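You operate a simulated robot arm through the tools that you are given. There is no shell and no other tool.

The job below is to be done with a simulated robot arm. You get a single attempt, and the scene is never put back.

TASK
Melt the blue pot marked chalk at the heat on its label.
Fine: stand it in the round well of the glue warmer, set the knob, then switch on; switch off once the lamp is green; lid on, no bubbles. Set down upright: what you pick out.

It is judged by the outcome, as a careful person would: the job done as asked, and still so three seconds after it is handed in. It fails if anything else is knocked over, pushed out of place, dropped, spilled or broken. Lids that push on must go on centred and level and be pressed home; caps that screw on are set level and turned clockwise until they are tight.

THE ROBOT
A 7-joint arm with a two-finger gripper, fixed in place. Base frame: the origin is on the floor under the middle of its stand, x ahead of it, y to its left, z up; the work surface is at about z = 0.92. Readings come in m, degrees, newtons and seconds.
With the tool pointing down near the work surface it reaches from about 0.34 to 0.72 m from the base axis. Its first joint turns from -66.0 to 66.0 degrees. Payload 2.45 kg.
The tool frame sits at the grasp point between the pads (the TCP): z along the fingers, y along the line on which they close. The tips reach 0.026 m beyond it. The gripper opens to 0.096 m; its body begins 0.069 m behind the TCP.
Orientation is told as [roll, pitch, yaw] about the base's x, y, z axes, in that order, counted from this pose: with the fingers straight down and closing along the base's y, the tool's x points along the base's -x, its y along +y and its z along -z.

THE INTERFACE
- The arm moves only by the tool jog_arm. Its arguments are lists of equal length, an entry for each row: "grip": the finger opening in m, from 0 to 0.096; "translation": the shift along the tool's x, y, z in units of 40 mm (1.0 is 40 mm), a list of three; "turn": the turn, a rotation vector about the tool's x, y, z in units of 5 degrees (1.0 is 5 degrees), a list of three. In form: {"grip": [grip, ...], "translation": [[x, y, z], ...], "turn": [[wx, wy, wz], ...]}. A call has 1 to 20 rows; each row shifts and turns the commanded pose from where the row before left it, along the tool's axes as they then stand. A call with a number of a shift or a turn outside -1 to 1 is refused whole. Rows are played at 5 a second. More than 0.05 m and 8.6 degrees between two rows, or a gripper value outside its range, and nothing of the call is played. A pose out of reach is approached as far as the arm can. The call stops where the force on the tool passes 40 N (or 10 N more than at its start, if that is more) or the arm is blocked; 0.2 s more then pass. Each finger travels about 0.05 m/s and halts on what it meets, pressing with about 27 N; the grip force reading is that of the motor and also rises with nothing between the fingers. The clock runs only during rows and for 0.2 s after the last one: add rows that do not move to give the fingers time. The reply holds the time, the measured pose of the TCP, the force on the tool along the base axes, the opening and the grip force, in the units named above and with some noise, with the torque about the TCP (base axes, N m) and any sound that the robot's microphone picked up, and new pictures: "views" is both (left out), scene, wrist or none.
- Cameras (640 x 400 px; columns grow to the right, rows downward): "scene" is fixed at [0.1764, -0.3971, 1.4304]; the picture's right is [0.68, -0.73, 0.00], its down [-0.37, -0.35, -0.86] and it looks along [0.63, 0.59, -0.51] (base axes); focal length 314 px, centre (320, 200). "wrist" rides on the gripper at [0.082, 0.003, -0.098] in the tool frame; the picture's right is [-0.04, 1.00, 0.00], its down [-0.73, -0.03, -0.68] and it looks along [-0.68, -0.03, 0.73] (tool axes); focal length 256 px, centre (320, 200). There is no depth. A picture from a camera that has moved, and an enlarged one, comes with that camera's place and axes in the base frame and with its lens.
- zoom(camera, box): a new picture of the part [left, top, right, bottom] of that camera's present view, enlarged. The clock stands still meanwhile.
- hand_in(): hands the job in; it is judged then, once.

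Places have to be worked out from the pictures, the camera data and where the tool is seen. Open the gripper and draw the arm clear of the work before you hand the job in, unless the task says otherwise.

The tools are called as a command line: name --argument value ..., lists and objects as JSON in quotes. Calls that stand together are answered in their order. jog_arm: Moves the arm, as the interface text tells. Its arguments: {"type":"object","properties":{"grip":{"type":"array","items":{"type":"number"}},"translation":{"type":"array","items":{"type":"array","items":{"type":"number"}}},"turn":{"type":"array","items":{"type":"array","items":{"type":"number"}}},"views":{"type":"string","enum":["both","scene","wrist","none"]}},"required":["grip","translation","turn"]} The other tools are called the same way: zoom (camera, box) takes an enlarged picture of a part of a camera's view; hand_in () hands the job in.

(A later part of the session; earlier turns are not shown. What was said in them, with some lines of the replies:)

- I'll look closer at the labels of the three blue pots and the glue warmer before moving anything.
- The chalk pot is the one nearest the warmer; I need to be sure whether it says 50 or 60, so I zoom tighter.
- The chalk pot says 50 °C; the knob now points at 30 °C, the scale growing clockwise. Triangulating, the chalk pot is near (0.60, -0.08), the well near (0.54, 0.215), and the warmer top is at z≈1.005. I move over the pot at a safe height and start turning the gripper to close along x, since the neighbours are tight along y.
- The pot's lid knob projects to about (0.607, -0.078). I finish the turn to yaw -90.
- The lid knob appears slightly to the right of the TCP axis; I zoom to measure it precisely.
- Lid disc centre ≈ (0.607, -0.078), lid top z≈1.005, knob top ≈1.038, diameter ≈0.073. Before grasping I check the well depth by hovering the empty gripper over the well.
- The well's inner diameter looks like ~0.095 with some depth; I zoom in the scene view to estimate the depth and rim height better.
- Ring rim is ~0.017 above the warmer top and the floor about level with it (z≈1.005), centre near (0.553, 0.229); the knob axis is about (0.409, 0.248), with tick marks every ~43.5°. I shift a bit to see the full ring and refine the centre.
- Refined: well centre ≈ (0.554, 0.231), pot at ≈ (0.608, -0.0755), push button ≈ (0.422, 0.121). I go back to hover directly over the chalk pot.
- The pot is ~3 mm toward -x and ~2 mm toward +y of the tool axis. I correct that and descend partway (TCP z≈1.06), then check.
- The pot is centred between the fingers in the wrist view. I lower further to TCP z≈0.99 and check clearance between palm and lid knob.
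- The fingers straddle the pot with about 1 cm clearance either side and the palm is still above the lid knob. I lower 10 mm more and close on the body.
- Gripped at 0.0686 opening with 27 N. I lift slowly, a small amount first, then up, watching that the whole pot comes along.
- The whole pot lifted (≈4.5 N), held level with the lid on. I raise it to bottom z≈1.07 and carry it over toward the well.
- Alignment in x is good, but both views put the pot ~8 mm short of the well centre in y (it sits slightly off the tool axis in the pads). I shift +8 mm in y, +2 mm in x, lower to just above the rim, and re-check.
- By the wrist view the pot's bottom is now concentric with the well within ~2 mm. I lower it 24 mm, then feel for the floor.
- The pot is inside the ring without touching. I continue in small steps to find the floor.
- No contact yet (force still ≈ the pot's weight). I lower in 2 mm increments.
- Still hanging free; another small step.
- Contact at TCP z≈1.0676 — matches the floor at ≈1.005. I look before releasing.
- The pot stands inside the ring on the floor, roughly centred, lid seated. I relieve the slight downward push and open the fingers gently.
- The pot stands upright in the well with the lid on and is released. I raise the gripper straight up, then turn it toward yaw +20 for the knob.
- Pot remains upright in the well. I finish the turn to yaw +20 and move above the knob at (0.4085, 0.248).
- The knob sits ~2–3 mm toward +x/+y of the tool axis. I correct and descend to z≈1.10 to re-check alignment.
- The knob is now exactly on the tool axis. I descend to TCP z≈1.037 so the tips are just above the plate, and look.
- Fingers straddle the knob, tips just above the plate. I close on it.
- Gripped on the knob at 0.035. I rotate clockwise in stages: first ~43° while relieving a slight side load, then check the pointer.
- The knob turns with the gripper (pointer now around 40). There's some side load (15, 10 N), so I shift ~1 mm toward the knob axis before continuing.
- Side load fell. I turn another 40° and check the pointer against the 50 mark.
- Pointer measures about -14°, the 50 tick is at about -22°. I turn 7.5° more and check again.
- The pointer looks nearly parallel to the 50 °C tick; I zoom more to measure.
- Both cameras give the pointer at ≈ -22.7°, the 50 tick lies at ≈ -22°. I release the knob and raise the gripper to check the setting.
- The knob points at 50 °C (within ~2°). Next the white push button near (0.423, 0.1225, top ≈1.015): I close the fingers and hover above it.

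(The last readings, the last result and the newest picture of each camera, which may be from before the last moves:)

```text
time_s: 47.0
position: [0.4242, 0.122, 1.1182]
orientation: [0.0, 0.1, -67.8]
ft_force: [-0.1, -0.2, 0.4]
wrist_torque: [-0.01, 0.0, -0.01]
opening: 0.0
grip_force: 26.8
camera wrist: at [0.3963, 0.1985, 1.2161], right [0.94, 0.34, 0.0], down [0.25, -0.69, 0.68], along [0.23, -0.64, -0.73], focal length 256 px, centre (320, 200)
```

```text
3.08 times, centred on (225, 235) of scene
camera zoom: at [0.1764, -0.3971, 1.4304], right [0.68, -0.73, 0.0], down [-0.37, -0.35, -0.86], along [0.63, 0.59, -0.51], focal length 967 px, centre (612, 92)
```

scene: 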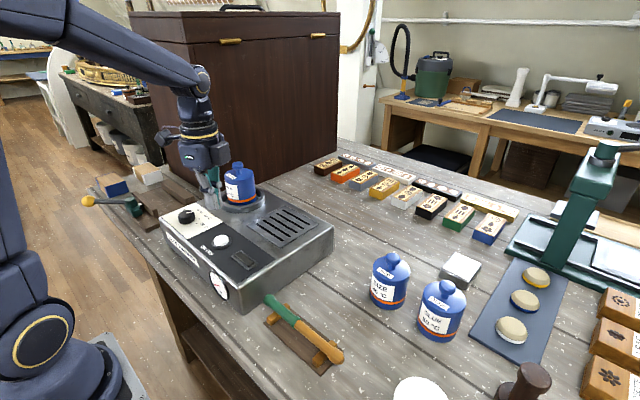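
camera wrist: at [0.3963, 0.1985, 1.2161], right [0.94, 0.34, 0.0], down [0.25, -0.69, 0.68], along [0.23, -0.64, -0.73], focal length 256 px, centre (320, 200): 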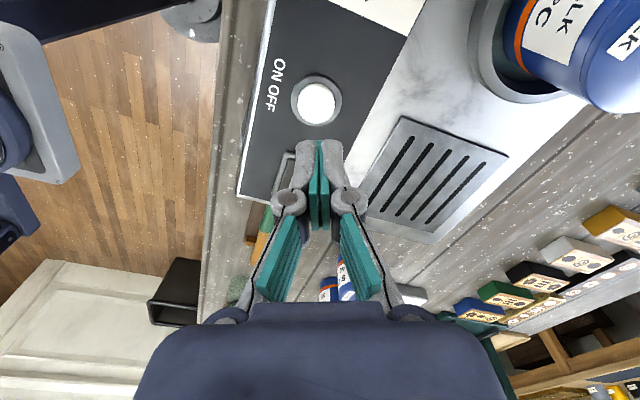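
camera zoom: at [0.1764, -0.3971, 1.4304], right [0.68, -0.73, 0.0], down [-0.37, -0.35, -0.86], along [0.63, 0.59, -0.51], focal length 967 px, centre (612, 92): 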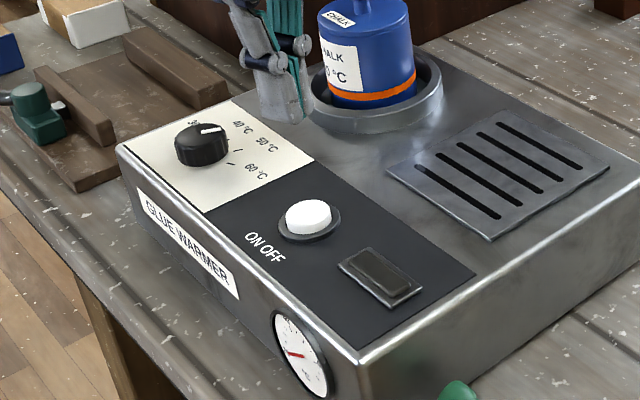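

Tool axis is ~3 mm off from the button along the tool's y; I correct and lower the closed tips to just above the button.

jog_arm --grip '[0.0, 0.0, 0.0, 0.0]' --translation '[[0, -0.075, 0.5], [0, 0, 0.6], [0, 0, 0.5], [0, 0, 0]]' --turn '[[0, 0, 0], [0, 0, 0], [0, 0, 0], [0, 0, 0]]' --views "both"

zoom --camera "wrist" --box '[240, 100, 400, 230]'

zoom --camera "scene" --box '[160, 170, 290, 300]'

```text
time_s: 48.0
position: [0.4204, 0.1234, 1.0543]
orientation: [0.0, 0.0, -68.0]
ft_force: [-0.2, 0.4, 0.0]
wrist_torque: [0.02, -0.01, -0.01]
opening: 0.0001
grip_force: 26.9
camera wrist: at [0.3932, 0.1983, 1.1518], right [0.94, 0.34, 0.0], down [0.25, -0.69, 0.68], along [0.23, -0.64, -0.73], focal length 256 px, centre (320, 200)
```

scene: 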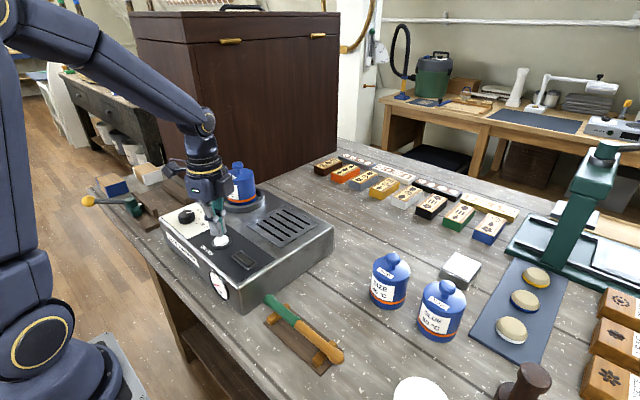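
wrist: 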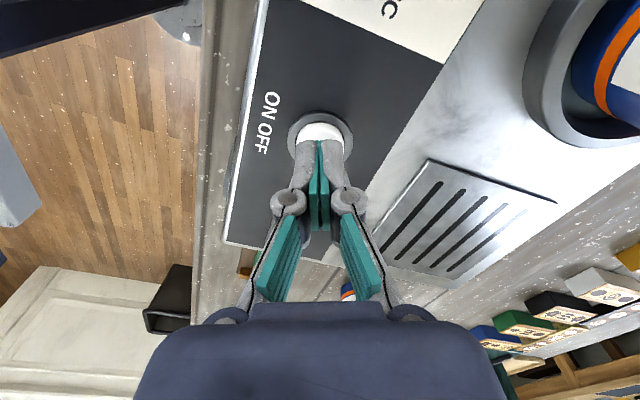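

```text
3.08 times, centred on (320, 165) of wrist
camera zoom: at [0.3932, 0.1983, 1.1518], right [0.94, 0.34, 0.0], down [0.25, -0.69, 0.68], along [0.23, -0.64, -0.73], focal length 788 px, centre (320, 308)
```

zoom: 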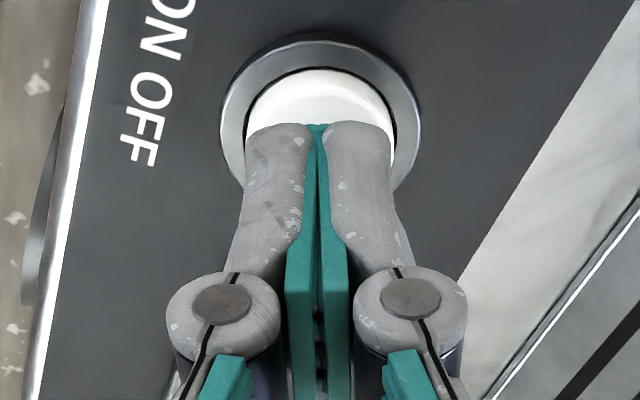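

```text
3.08 times, centred on (225, 235) of scene
camera zoom: at [0.1764, -0.3971, 1.4304], right [0.68, -0.73, 0.0], down [-0.37, -0.35, -0.86], along [0.63, 0.59, -0.51], focal length 967 px, centre (612, 92)
```

zoom: 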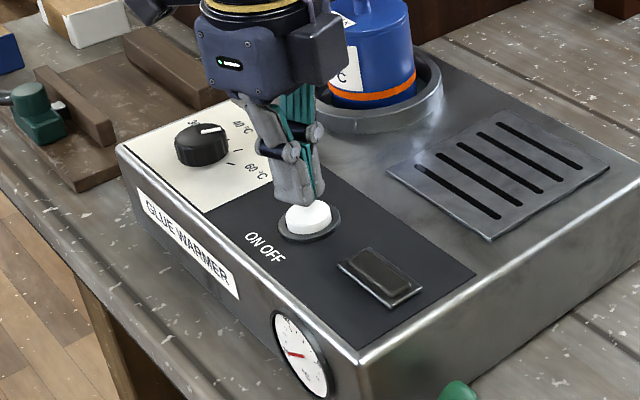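

The tips are centred above the button at z≈1.028. I press down in small steps, watching force and sound.

jog_arm --grip '[0.0, 0.0, 0.0]' --translation '[[0, 0, 0.1], [0, 0, 0.1], [0, 0, 0]]' --turn '[[0, 0, 0], [0, 0, 0], [0, 0, 0]]' --views "none"

```text
time_s: 48.8
position: [0.42, 0.1219, 1.0464]
orientation: [0.0, 0.1, -67.9]
ft_force: [0.5, -0.3, -0.3]
wrist_torque: [-0.01, -0.03, 0.01]
opening: 0.0
grip_force: 26.7
```

No contact yet; I go down 3 mm more.

jog_arm --grip '[0.0, 0.0]' --translation '[[0, 0, 0.075], [0, 0, 0]]' --turn '[[0, 0, 0], [0, 0, 0]]' --views "none"

```text
time_s: 49.4
position: [0.4213, 0.1225, 1.0414]
orientation: [0.1, 0.1, -68.0]
ft_force: [0.5, 0.1, 0.8]
wrist_torque: [0.03, 0.07, 0.01]
opening: 0.0058
grip_force: 28.5
```

Opening reads 0.006 with a small force; I look at what the tips are doing.

zoom --camera "wrist" --box '[240, 100, 400, 230]'

zoom --camera "scene" --box '[180, 190, 280, 280]'

```text
3.08 times, centred on (320, 165) of wrist
camera zoom: at [0.3931, 0.1978, 1.1406], right [0.94, 0.34, 0.0], down [0.25, -0.69, 0.68], along [0.23, -0.64, -0.73], focal length 788 px, centre (320, 308)
```

zoom: 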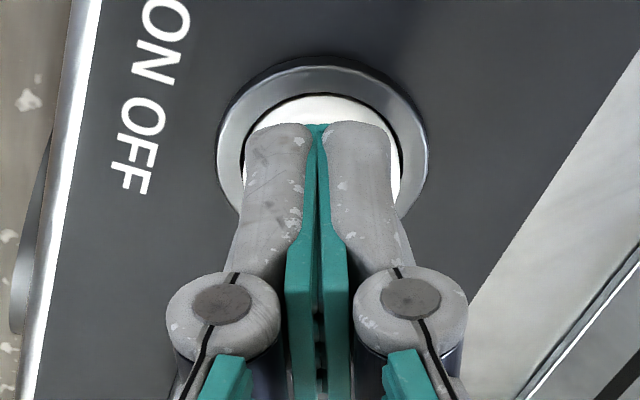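

```text
4.44 times, centred on (230, 235) of scene
camera zoom: at [0.1764, -0.3971, 1.4304], right [0.68, -0.73, 0.0], down [-0.37, -0.35, -0.86], along [0.63, 0.59, -0.51], focal length 1397 px, centre (720, 44)
```

zoom: 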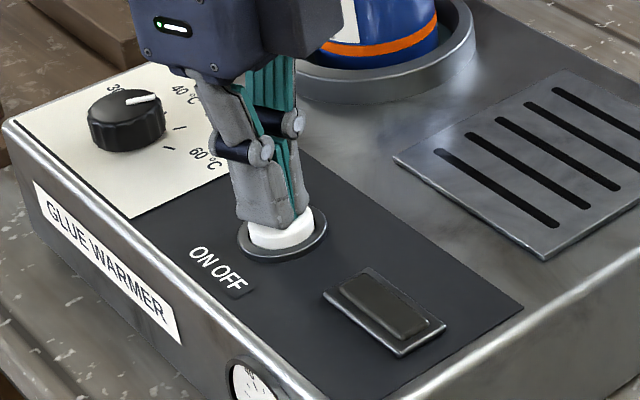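

Tips are just touching the white button. I press 2 mm further.

jog_arm --grip '[0.0, 0.0]' --translation '[[0, 0, 0.05], [0, 0, 0]]' --turn '[[0, 0, 0], [0, 0, 0]]' --views "scene"

zoom --camera "scene" --box '[180, 190, 280, 280]'

```text
time_s: 50.0
position: [0.4208, 0.121, 1.0414]
orientation: [0.1, 0.0, -68.0]
ft_force: [-0.1, -1.0, 2.0]
wrist_torque: [-0.04, -0.01, 0.04]
opening: 0.0059
grip_force: 28.4
```

scene: 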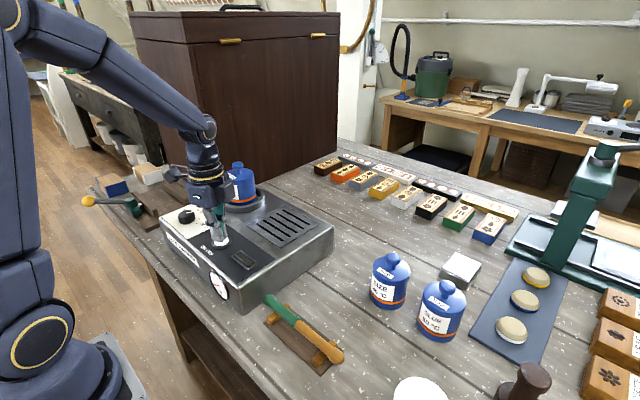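

```text
4.44 times, centred on (230, 235) of scene
camera zoom: at [0.1764, -0.3971, 1.4304], right [0.68, -0.73, 0.0], down [-0.37, -0.35, -0.86], along [0.63, 0.59, -0.51], focal length 1397 px, centre (720, 44)
```

zoom: 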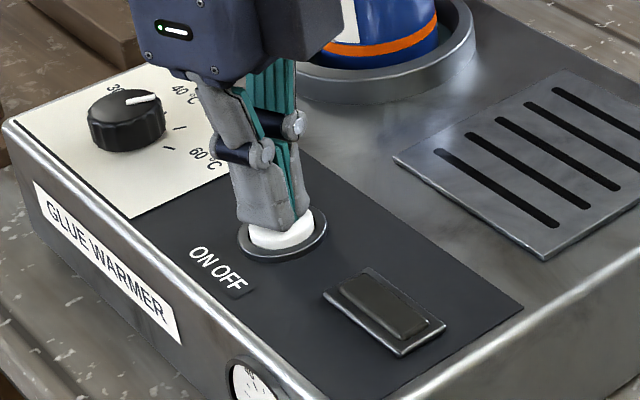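

Force 2 N; keep pressing in 2 mm steps.

jog_arm --grip '[0.0, 0.0]' --translation '[[0, 0, 0.05], [0, 0, 0]]' --turn '[[0, 0, 0], [0, 0, 0]]' --views "scene"

zoom --camera "scene" --box '[180, 190, 280, 280]'

```text
time_s: 50.6
position: [0.4212, 0.1236, 1.0399]
orientation: [0.1, 0.0, -68.0]
ft_force: [0.9, -0.3, 1.5]
wrist_torque: [-0.02, -0.02, 0.02]
opening: 0.0058
grip_force: 28.6
heard: click
```

scene: 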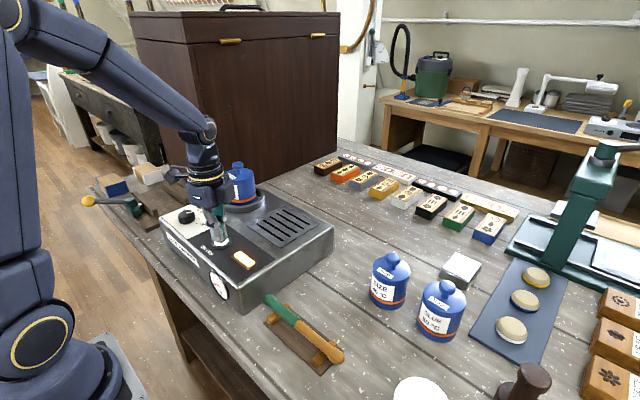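

```text
4.44 times, centred on (230, 235) of scene
camera zoom: at [0.1764, -0.3971, 1.4304], right [0.68, -0.73, 0.0], down [-0.37, -0.35, -0.86], along [0.63, 0.59, -0.51], focal length 1397 px, centre (720, 44)
```

zoom: 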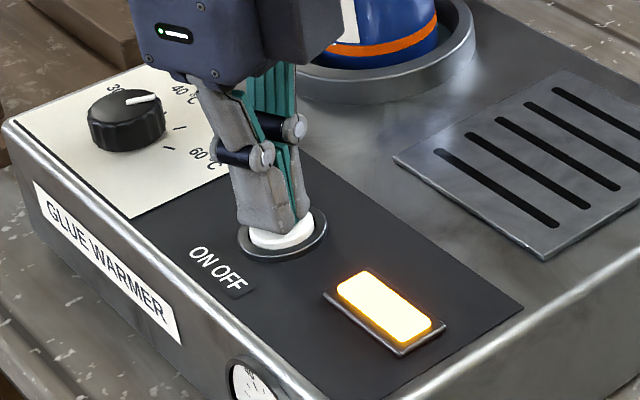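

Click heard and the lamp glows amber: it's on. I lift the tips off the button a little and wait just above it, watching the lamp.

jog_arm --grip '[0.0, 0.0, 0.0, 0.0]' --translation '[[0, 0, -0.15], [0, 0, -0.1], [0, 0, 0], [0, 0, 0]]' --turn '[[0, 0, 0], [0, 0, 0], [0, 0, 0], [0, 0, 0]]' --views "scene"

zoom --camera "scene" --box '[180, 190, 290, 300]'

```text
time_s: 51.6
position: [0.421, 0.1214, 1.0497]
orientation: [0.0, 0.0, -67.9]
ft_force: [0.2, -0.9, -0.2]
wrist_torque: [-0.02, 0.03, -0.02]
opening: 0.0
grip_force: 28.4
```

scene: 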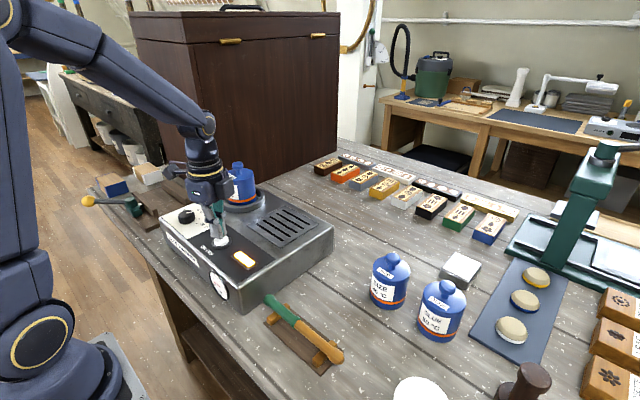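

```text
3.64 times, centred on (235, 245) of scene
camera zoom: at [0.1764, -0.3971, 1.4304], right [0.68, -0.73, 0.0], down [-0.37, -0.35, -0.86], along [0.63, 0.59, -0.51], focal length 1143 px, centre (629, 36)
```

zoom: 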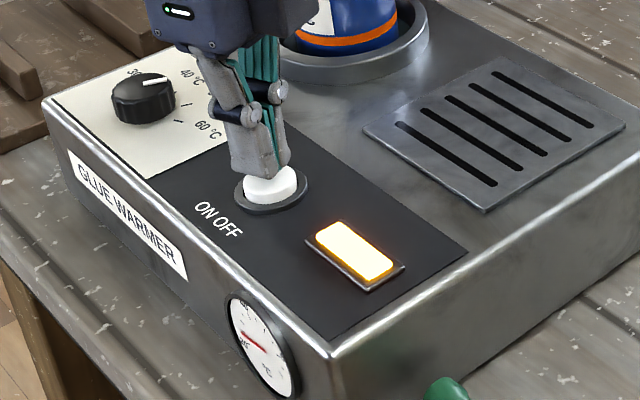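

The lamp stays amber with the button released. I wait a second at a time and read the gauge.

jog_arm --grip '[0.0, 0.0, 0.0, 0.0, 0.0]' --translation '[[0, 0, 0], [0, 0, 0], [0, 0, 0], [0, 0, 0], [0, 0, 0]]' --turn '[[0, 0, 0], [0, 0, 0], [0, 0, 0], [0, 0, 0], [0, 0, 0]]' --views "none"

zoom --camera "scene" --box '[200, 240, 270, 305]'

```text
time_s: 52.8
position: [0.4204, 0.1219, 1.0485]
orientation: [0.0, 0.1, -67.9]
ft_force: [-0.2, -0.3, 0.4]
wrist_torque: [0.0, 0.05, 0.01]
opening: 0.0001
grip_force: 28.4
```

```text
6.15 times, centred on (235, 272) of scene
camera zoom: at [0.1764, -0.3971, 1.4304], right [0.68, -0.73, 0.0], down [-0.37, -0.35, -0.86], along [0.63, 0.59, -0.51], focal length 1934 px, centre (843, -246)
```

zoom: 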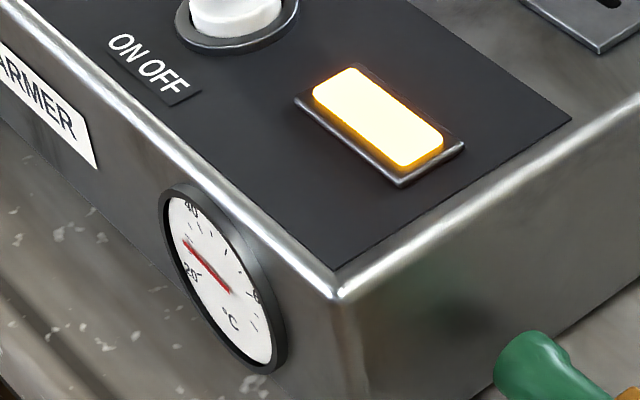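

The gauge needle is climbing (about 27–30 °C), lamp still amber. I keep waiting.

jog_arm --grip '[0.0, 0.0, 0.0, 0.0, 0.0]' --translation '[[0, 0, 0], [0, 0, 0], [0, 0, 0], [0, 0, 0], [0, 0, 0]]' --turn '[[0, 0, 0], [0, 0, 0], [0, 0, 0], [0, 0, 0], [0, 0, 0]]' --views "none"

zoom --camera "scene" --box '[200, 240, 270, 305]'

```text
time_s: 54.0
position: [0.4209, 0.1214, 1.049]
orientation: [0.1, 0.0, -67.9]
ft_force: [-0.7, 0.3, 0.4]
wrist_torque: [-0.02, -0.03, 0.02]
opening: 0.0002
grip_force: 28.2
```

```text
6.15 times, centred on (235, 272) of scene
camera zoom: at [0.1764, -0.3971, 1.4304], right [0.68, -0.73, 0.0], down [-0.37, -0.35, -0.86], along [0.63, 0.59, -0.51], focal length 1934 px, centre (843, -246)
```

zoom: 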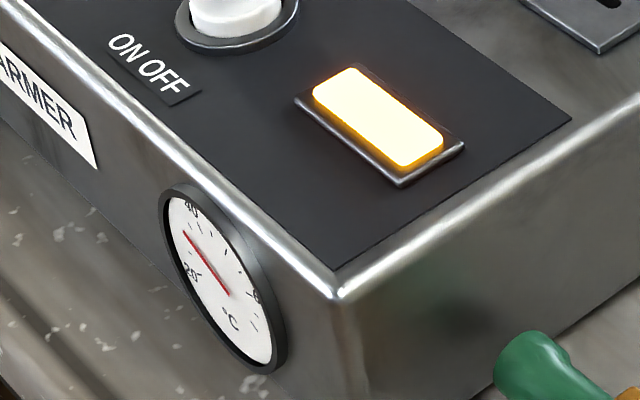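

Needle ≈ 31–32 °C and rising steadily. I wait further in short steps.

jog_arm --grip '[0.0, 0.0, 0.0, 0.0, 0.0, 0.0, 0.0, 0.0]' --translation '[[0, 0, 0], [0, 0, 0], [0, 0, 0], [0, 0, 0], [0, 0, 0], [0, 0, 0], [0, 0, 0], [0, 0, 0]]' --turn '[[0, 0, 0], [0, 0, 0], [0, 0, 0], [0, 0, 0], [0, 0, 0], [0, 0, 0], [0, 0, 0], [0, 0, 0]]' --views "none"

zoom --camera "scene" --box '[200, 240, 270, 305]'

```text
time_s: 55.8
position: [0.4203, 0.1215, 1.0486]
orientation: [0.0, 0.1, -67.9]
ft_force: [-0.6, -0.5, -0.4]
wrist_torque: [-0.03, -0.01, -0.03]
opening: 0.0
grip_force: 28.3
```

```text
6.15 times, centred on (235, 272) of scene
camera zoom: at [0.1764, -0.3971, 1.4304], right [0.68, -0.73, 0.0], down [-0.37, -0.35, -0.86], along [0.63, 0.59, -0.51], focal length 1934 px, centre (843, -246)
```

zoom: 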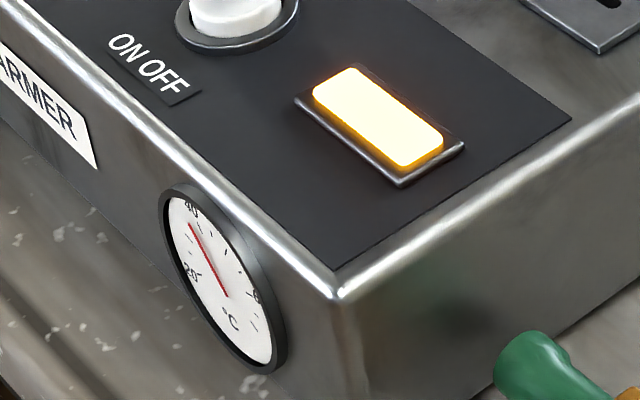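

Needle ≈ 36–37 °C, still amber. Continue waiting.

jog_arm --grip '[0.0, 0.0, 0.0, 0.0, 0.0, 0.0, 0.0, 0.0]' --translation '[[0, 0, 0], [0, 0, 0], [0, 0, 0], [0, 0, 0], [0, 0, 0], [0, 0, 0], [0, 0, 0], [0, 0, 0]]' --turn '[[0, 0, 0], [0, 0, 0], [0, 0, 0], [0, 0, 0], [0, 0, 0], [0, 0, 0], [0, 0, 0], [0, 0, 0]]' --views "none"

zoom --camera "scene" --box '[200, 240, 270, 305]'

```text
time_s: 57.6
position: [0.4208, 0.1232, 1.0486]
orientation: [0.0, 0.1, -68.0]
ft_force: [0.9, 0.2, -0.6]
wrist_torque: [0.05, -0.01, 0.02]
opening: 0.0
grip_force: 28.9
```

```text
6.15 times, centred on (235, 272) of scene
camera zoom: at [0.1764, -0.3971, 1.4304], right [0.68, -0.73, 0.0], down [-0.37, -0.35, -0.86], along [0.63, 0.59, -0.51], focal length 1934 px, centre (843, -246)
```

zoom: 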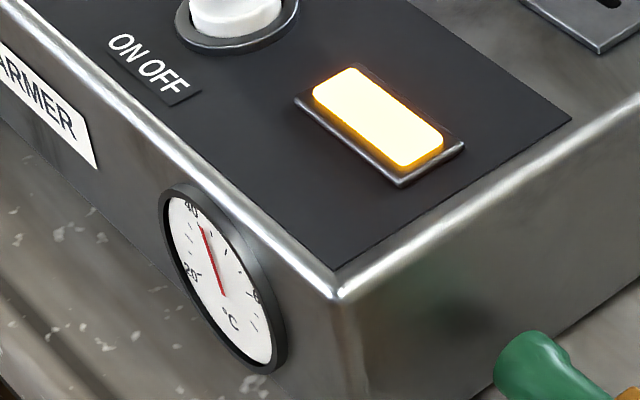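

Needle ≈ 41 °C, amber. Short waits now.

jog_arm --grip '[0.0, 0.0, 0.0, 0.0, 0.0, 0.0]' --translation '[[0, 0, 0], [0, 0, 0], [0, 0, 0], [0, 0, 0], [0, 0, 0], [0, 0, 0]]' --turn '[[0, 0, 0], [0, 0, 0], [0, 0, 0], [0, 0, 0], [0, 0, 0], [0, 0, 0]]' --views "none"

zoom --camera "scene" --box '[200, 240, 270, 305]'

```text
time_s: 59.0
position: [0.4204, 0.1231, 1.0486]
orientation: [0.0, 0.0, -67.9]
ft_force: [-0.5, -0.5, 0.2]
wrist_torque: [0.01, -0.03, 0.03]
opening: 0.0002
grip_force: 28.8
```

```text
6.15 times, centred on (235, 272) of scene
camera zoom: at [0.1764, -0.3971, 1.4304], right [0.68, -0.73, 0.0], down [-0.37, -0.35, -0.86], along [0.63, 0.59, -0.51], focal length 1934 px, centre (843, -246)
```

zoom: 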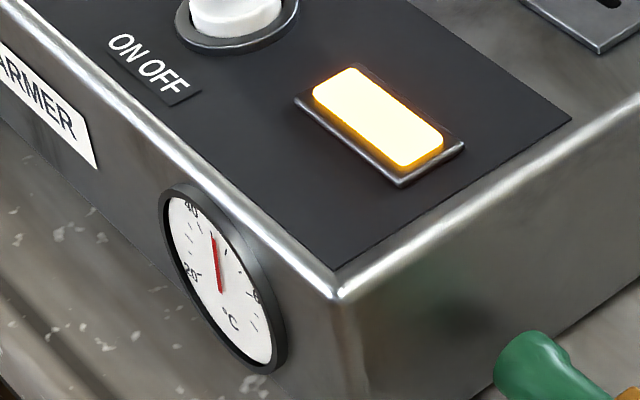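

Needle ≈ 45 °C, amber still. Another second.

jog_arm --grip '[0.0, 0.0, 0.0, 0.0, 0.0]' --translation '[[0, 0, 0], [0, 0, 0], [0, 0, 0], [0, 0, 0], [0, 0, 0]]' --turn '[[0, 0, 0], [0, 0, 0], [0, 0, 0], [0, 0, 0], [0, 0, 0]]' --views "none"

zoom --camera "scene" --box '[200, 240, 270, 305]'

```text
time_s: 60.2
position: [0.4212, 0.122, 1.0481]
orientation: [0.0, -0.1, -67.8]
ft_force: [-1.2, 0.5, -0.4]
wrist_torque: [0.0, 0.01, -0.01]
opening: 0.0002
grip_force: 29.1
```

```text
6.15 times, centred on (235, 272) of scene
camera zoom: at [0.1764, -0.3971, 1.4304], right [0.68, -0.73, 0.0], down [-0.37, -0.35, -0.86], along [0.63, 0.59, -0.51], focal length 1934 px, centre (843, -246)
```

zoom: 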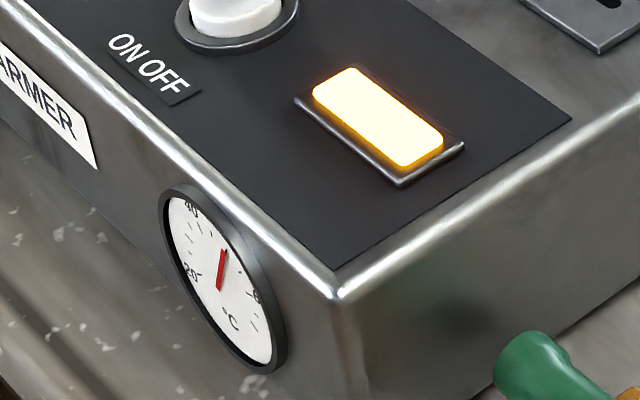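

Needle nearly at 49–50 °C, still amber; I wait a little more.

jog_arm --grip '[0.0, 0.0, 0.0]' --translation '[[0, 0, 0], [0, 0, 0], [0, 0, 0]]' --turn '[[0, 0, 0], [0, 0, 0], [0, 0, 0]]' --views "none"

zoom --camera "scene" --box '[200, 240, 270, 305]'

```text
time_s: 61.0
position: [0.4214, 0.1217, 1.0491]
orientation: [0.0, 0.0, -67.9]
ft_force: [0.4, 0.2, 0.3]
wrist_torque: [-0.01, 0.06, -0.01]
opening: 0.0
grip_force: 28.6
```

```text
6.15 times, centred on (235, 272) of scene
camera zoom: at [0.1764, -0.3971, 1.4304], right [0.68, -0.73, 0.0], down [-0.37, -0.35, -0.86], along [0.63, 0.59, -0.51], focal length 1934 px, centre (843, -246)
```

zoom: 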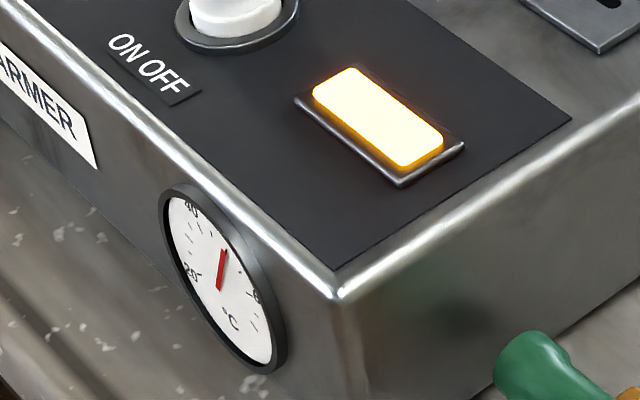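

The needle has levelled off — thermostat holding. I zoom on the gauge to verify it's 50 °C and keep waiting for green.

zoom --camera "scene" --box '[215, 268, 235, 302]'

jog_arm --grip '[0.0, 0.0, 0.0, 0.0, 0.0]' --translation '[[0, 0, 0], [0, 0, 0], [0, 0, 0], [0, 0, 0], [0, 0, 0]]' --turn '[[0, 0, 0], [0, 0, 0], [0, 0, 0], [0, 0, 0], [0, 0, 0]]' --views "scene"

```text
11.76 times, centred on (225, 285) of scene
camera zoom: at [0.1764, -0.3971, 1.4304], right [0.68, -0.73, 0.0], down [-0.37, -0.35, -0.86], along [0.63, 0.59, -0.51], focal length 3698 px, centre (1438, -800)
```

zoom: 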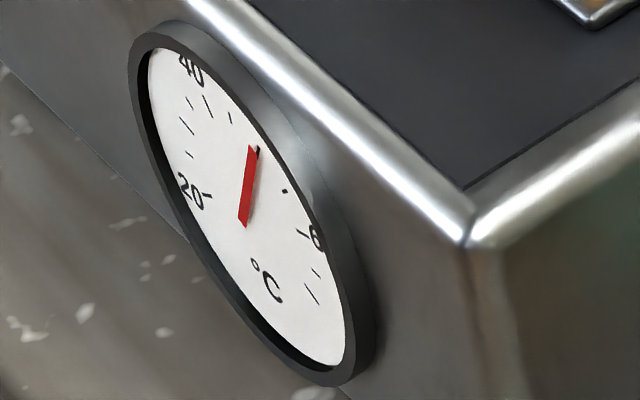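

```text
time_s: 62.2
position: [0.4207, 0.1213, 1.0501]
orientation: [0.0, 0.1, -67.9]
ft_force: [0.3, -0.5, -0.1]
wrist_torque: [-0.03, 0.0, 0.03]
opening: 0.0
grip_force: 28.4
```

scene: 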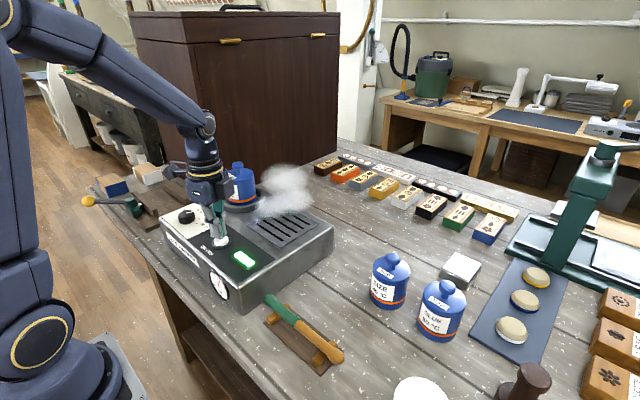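

The lamp turned green. I press the button again now (10–11 mm down) to switch off, then lift off.

jog_arm --grip '[0.0, 0.0, 0.0]' --translation '[[0, 0, 0.2], [0, 0, 0.07], [0, 0, 0]]' --turn '[[0, 0, 0], [0, 0, 0], [0, 0, 0]]' --views "scene"

```text
time_s: 63.0
position: [0.4204, 0.1212, 1.0382]
orientation: [0.2, -0.1, -67.8]
ft_force: [-1.3, -2.8, 10.9]
wrist_torque: [-0.08, 0.02, 0.02]
opening: 0.0061
grip_force: 28.3
heard: click
```

scene: 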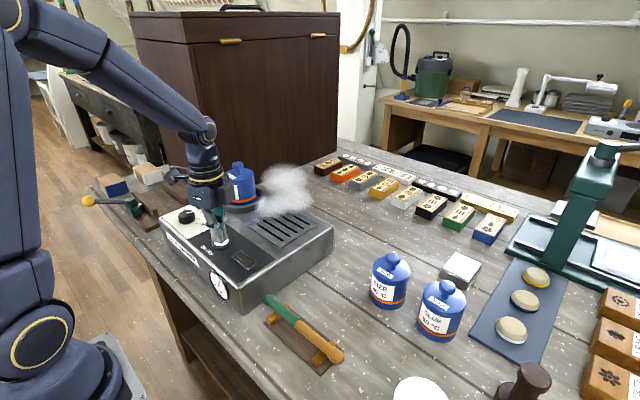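

Click heard and the lamp is dark: it is off. I lift straight up clear of the button.

jog_arm --grip '[0.0, 0.0, 0.0, 0.0, 0.0, 0.0]' --translation '[[0, 0, -0.3], [0, 0, -0.8], [0, 0, -0.9], [0, 0, -0.9], [0, 0, -0.9], [0, 0, 0]]' --turn '[[0, 0, 0], [0, 0, 0], [0, 0, 0], [0, 0, 0], [0, 0, 0], [0, 0, 0]]' --views "both"

zoom --camera "scene" --box '[150, 150, 350, 310]'

```text
time_s: 64.4
position: [0.4206, 0.1219, 1.1888]
orientation: [-0.1, 0.0, -67.9]
ft_force: [0.2, -0.1, 0.3]
wrist_torque: [0.0, 0.01, 0.01]
opening: 0.0
grip_force: 28.6
camera wrist: at [0.3932, 0.1974, 1.2871], right [0.94, 0.34, 0.0], down [0.25, -0.69, 0.68], along [0.23, -0.64, -0.73], focal length 256 px, centre (320, 200)
```

scene: 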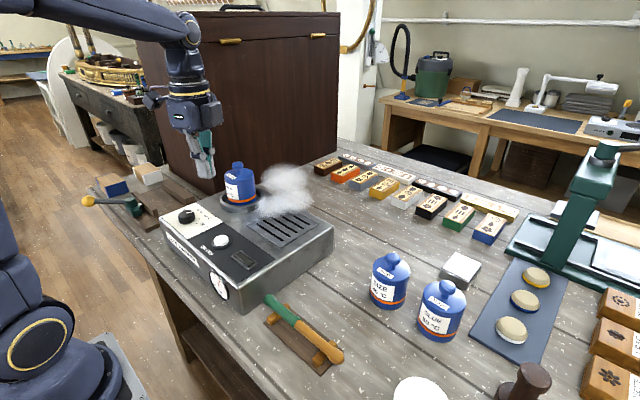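
wrist: 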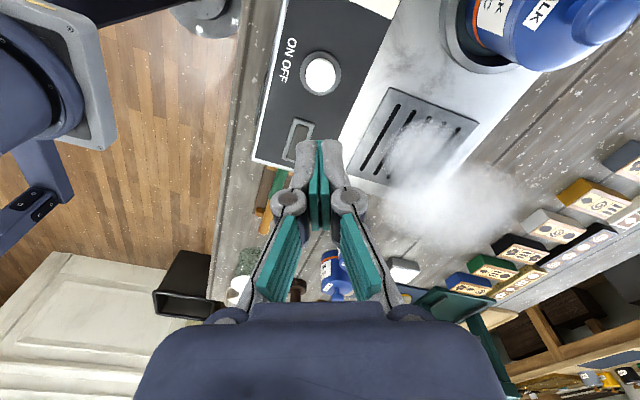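

```text
2.50 times, centred on (250, 230) of scene
camera zoom: at [0.1764, -0.3971, 1.4304], right [0.68, -0.73, 0.0], down [-0.37, -0.35, -0.86], along [0.63, 0.59, -0.51], focal length 786 px, centre (495, 125)
```

zoom: 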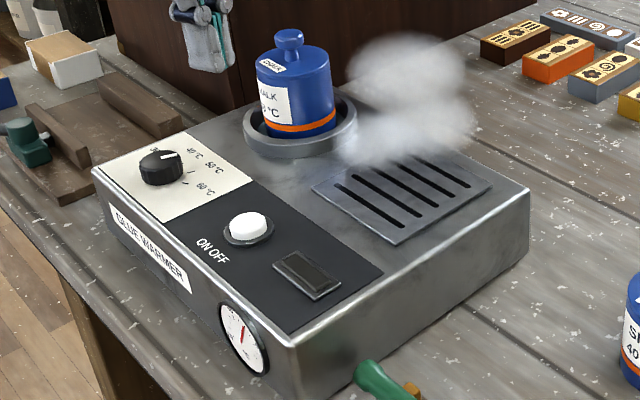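

Warmer is off, pot upright in the well with its lid on. I open the gripper and withdraw up and away from the work, then verify everything.

jog_arm --grip '[0.0, 0.0, 0.03, 0.06, 0.096, 0.096, 0.096, 0.096, 0.096]' --translation '[[0, 0, -0.8], [-0.75, -0.41, -0.4], [-0.75, -0.41, -0.4], [-0.75, -0.41, -0.4], [-0.75, -0.41, -0.4], [-0.75, -0.41, 0], [0, 0, 0], [0, 0, 0], [0, 0, 0]]' --turn '[[0, 0, 0], [0, 0, 0], [0, 0, 0], [0, 0, 0], [0, 0, 0], [0, 0, 0], [0, 0, 0], [0, 0, 0], [0, 0, 0]]' --views "both"

zoom --camera "scene" --box '[160, 150, 340, 310]'

zoom --camera "scene" --box '[205, 150, 285, 215]'

```text
time_s: 66.4
position: [0.4011, -0.0474, 1.288]
orientation: [0.1, 0.1, -67.8]
ft_force: [0.9, -0.4, -0.4]
wrist_torque: [0.0, -0.01, 0.03]
opening: 0.0958
grip_force: 0.1
camera wrist: at [0.3722, 0.0278, 1.3857], right [0.94, 0.34, 0.0], down [0.25, -0.69, 0.68], along [0.23, -0.64, -0.73], focal length 256 px, centre (320, 200)
```

scene: 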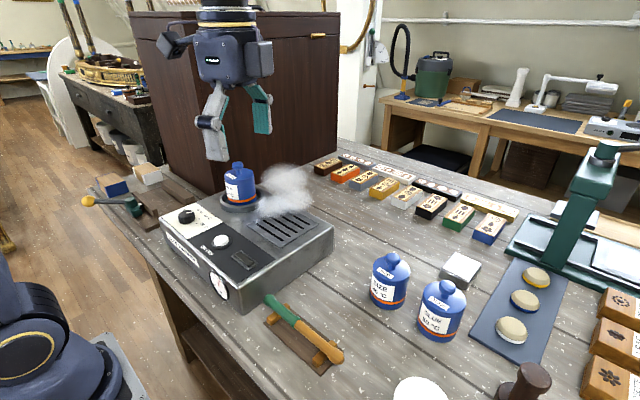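
wrist: 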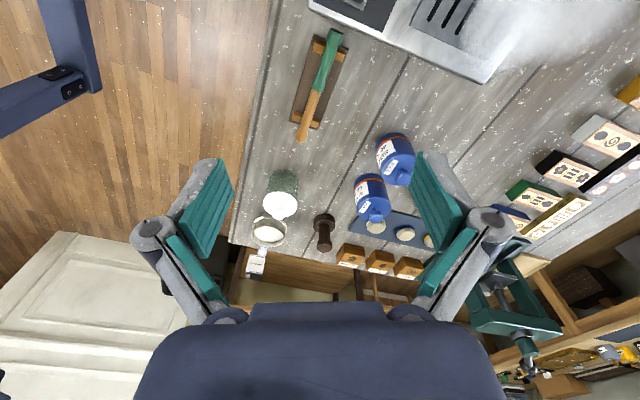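

```text
2.50 times, centred on (250, 230) of scene
camera zoom: at [0.1764, -0.3971, 1.4304], right [0.68, -0.73, 0.0], down [-0.37, -0.35, -0.86], along [0.63, 0.59, -0.51], focal length 786 px, centre (495, 125)
```

zoom: 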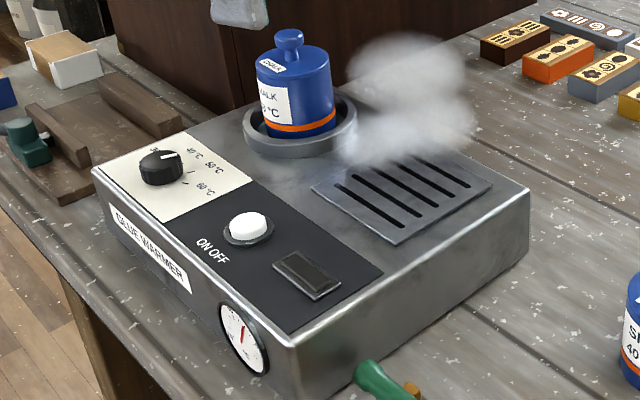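

```text
6.15 times, centred on (245, 182) of scene
camera zoom: at [0.1764, -0.3971, 1.4304], right [0.68, -0.73, 0.0], down [-0.37, -0.35, -0.86], along [0.63, 0.59, -0.51], focal length 1934 px, centre (782, 308)
```

zoom: 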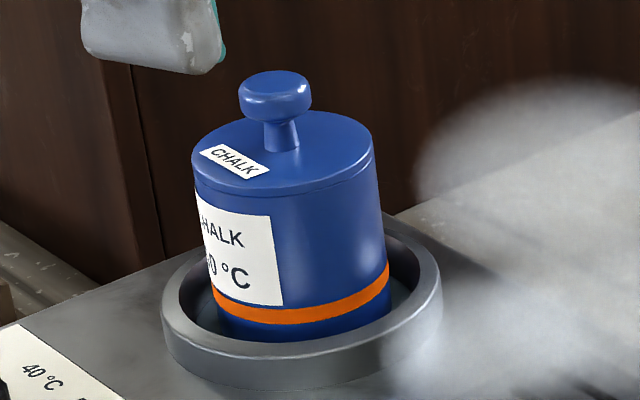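

The chalk pot stands upright in the well with its lid on and level. The knob is at 50 °C, the warmer is switched off with the lamp dark, nothing else has been disturbed, and the arm is clear with the gripper open. I hand the job in.

hand_in

```text
The job is handed in.
```

I melted the chalk pot at 50 °C, the heat on its label, and handed the job in. I haven't seen the judge's verdict.

- **Pot:** it is standing upright in the round well with its lid on and level. I left it there, reading "what you pick out" as the pot you choose, not as an instruction to take it back out.
- **Heat:** I turned the knob from 30 to 50 °C. By the cameras its pointer is within about 2° of the 50 mark. The gauge climbed and levelled off at about 50 °C.
- **Switching:** I switched on only after the pot was in and the knob was set. The lamp was amber, then turned green, and I pressed off within about a second of seeing it. I heard a click and the lamp went dark.
- **Bubbles:** I saw none, but the lid was on the whole time, so I couldn't see inside the pot. A small puff of steam over the vent appeared when the lamp turned green and was still there in the last picture.
- **Everything else:** nothing else looked moved or knocked over in the last pictures. The arm is clear and the gripper is open.
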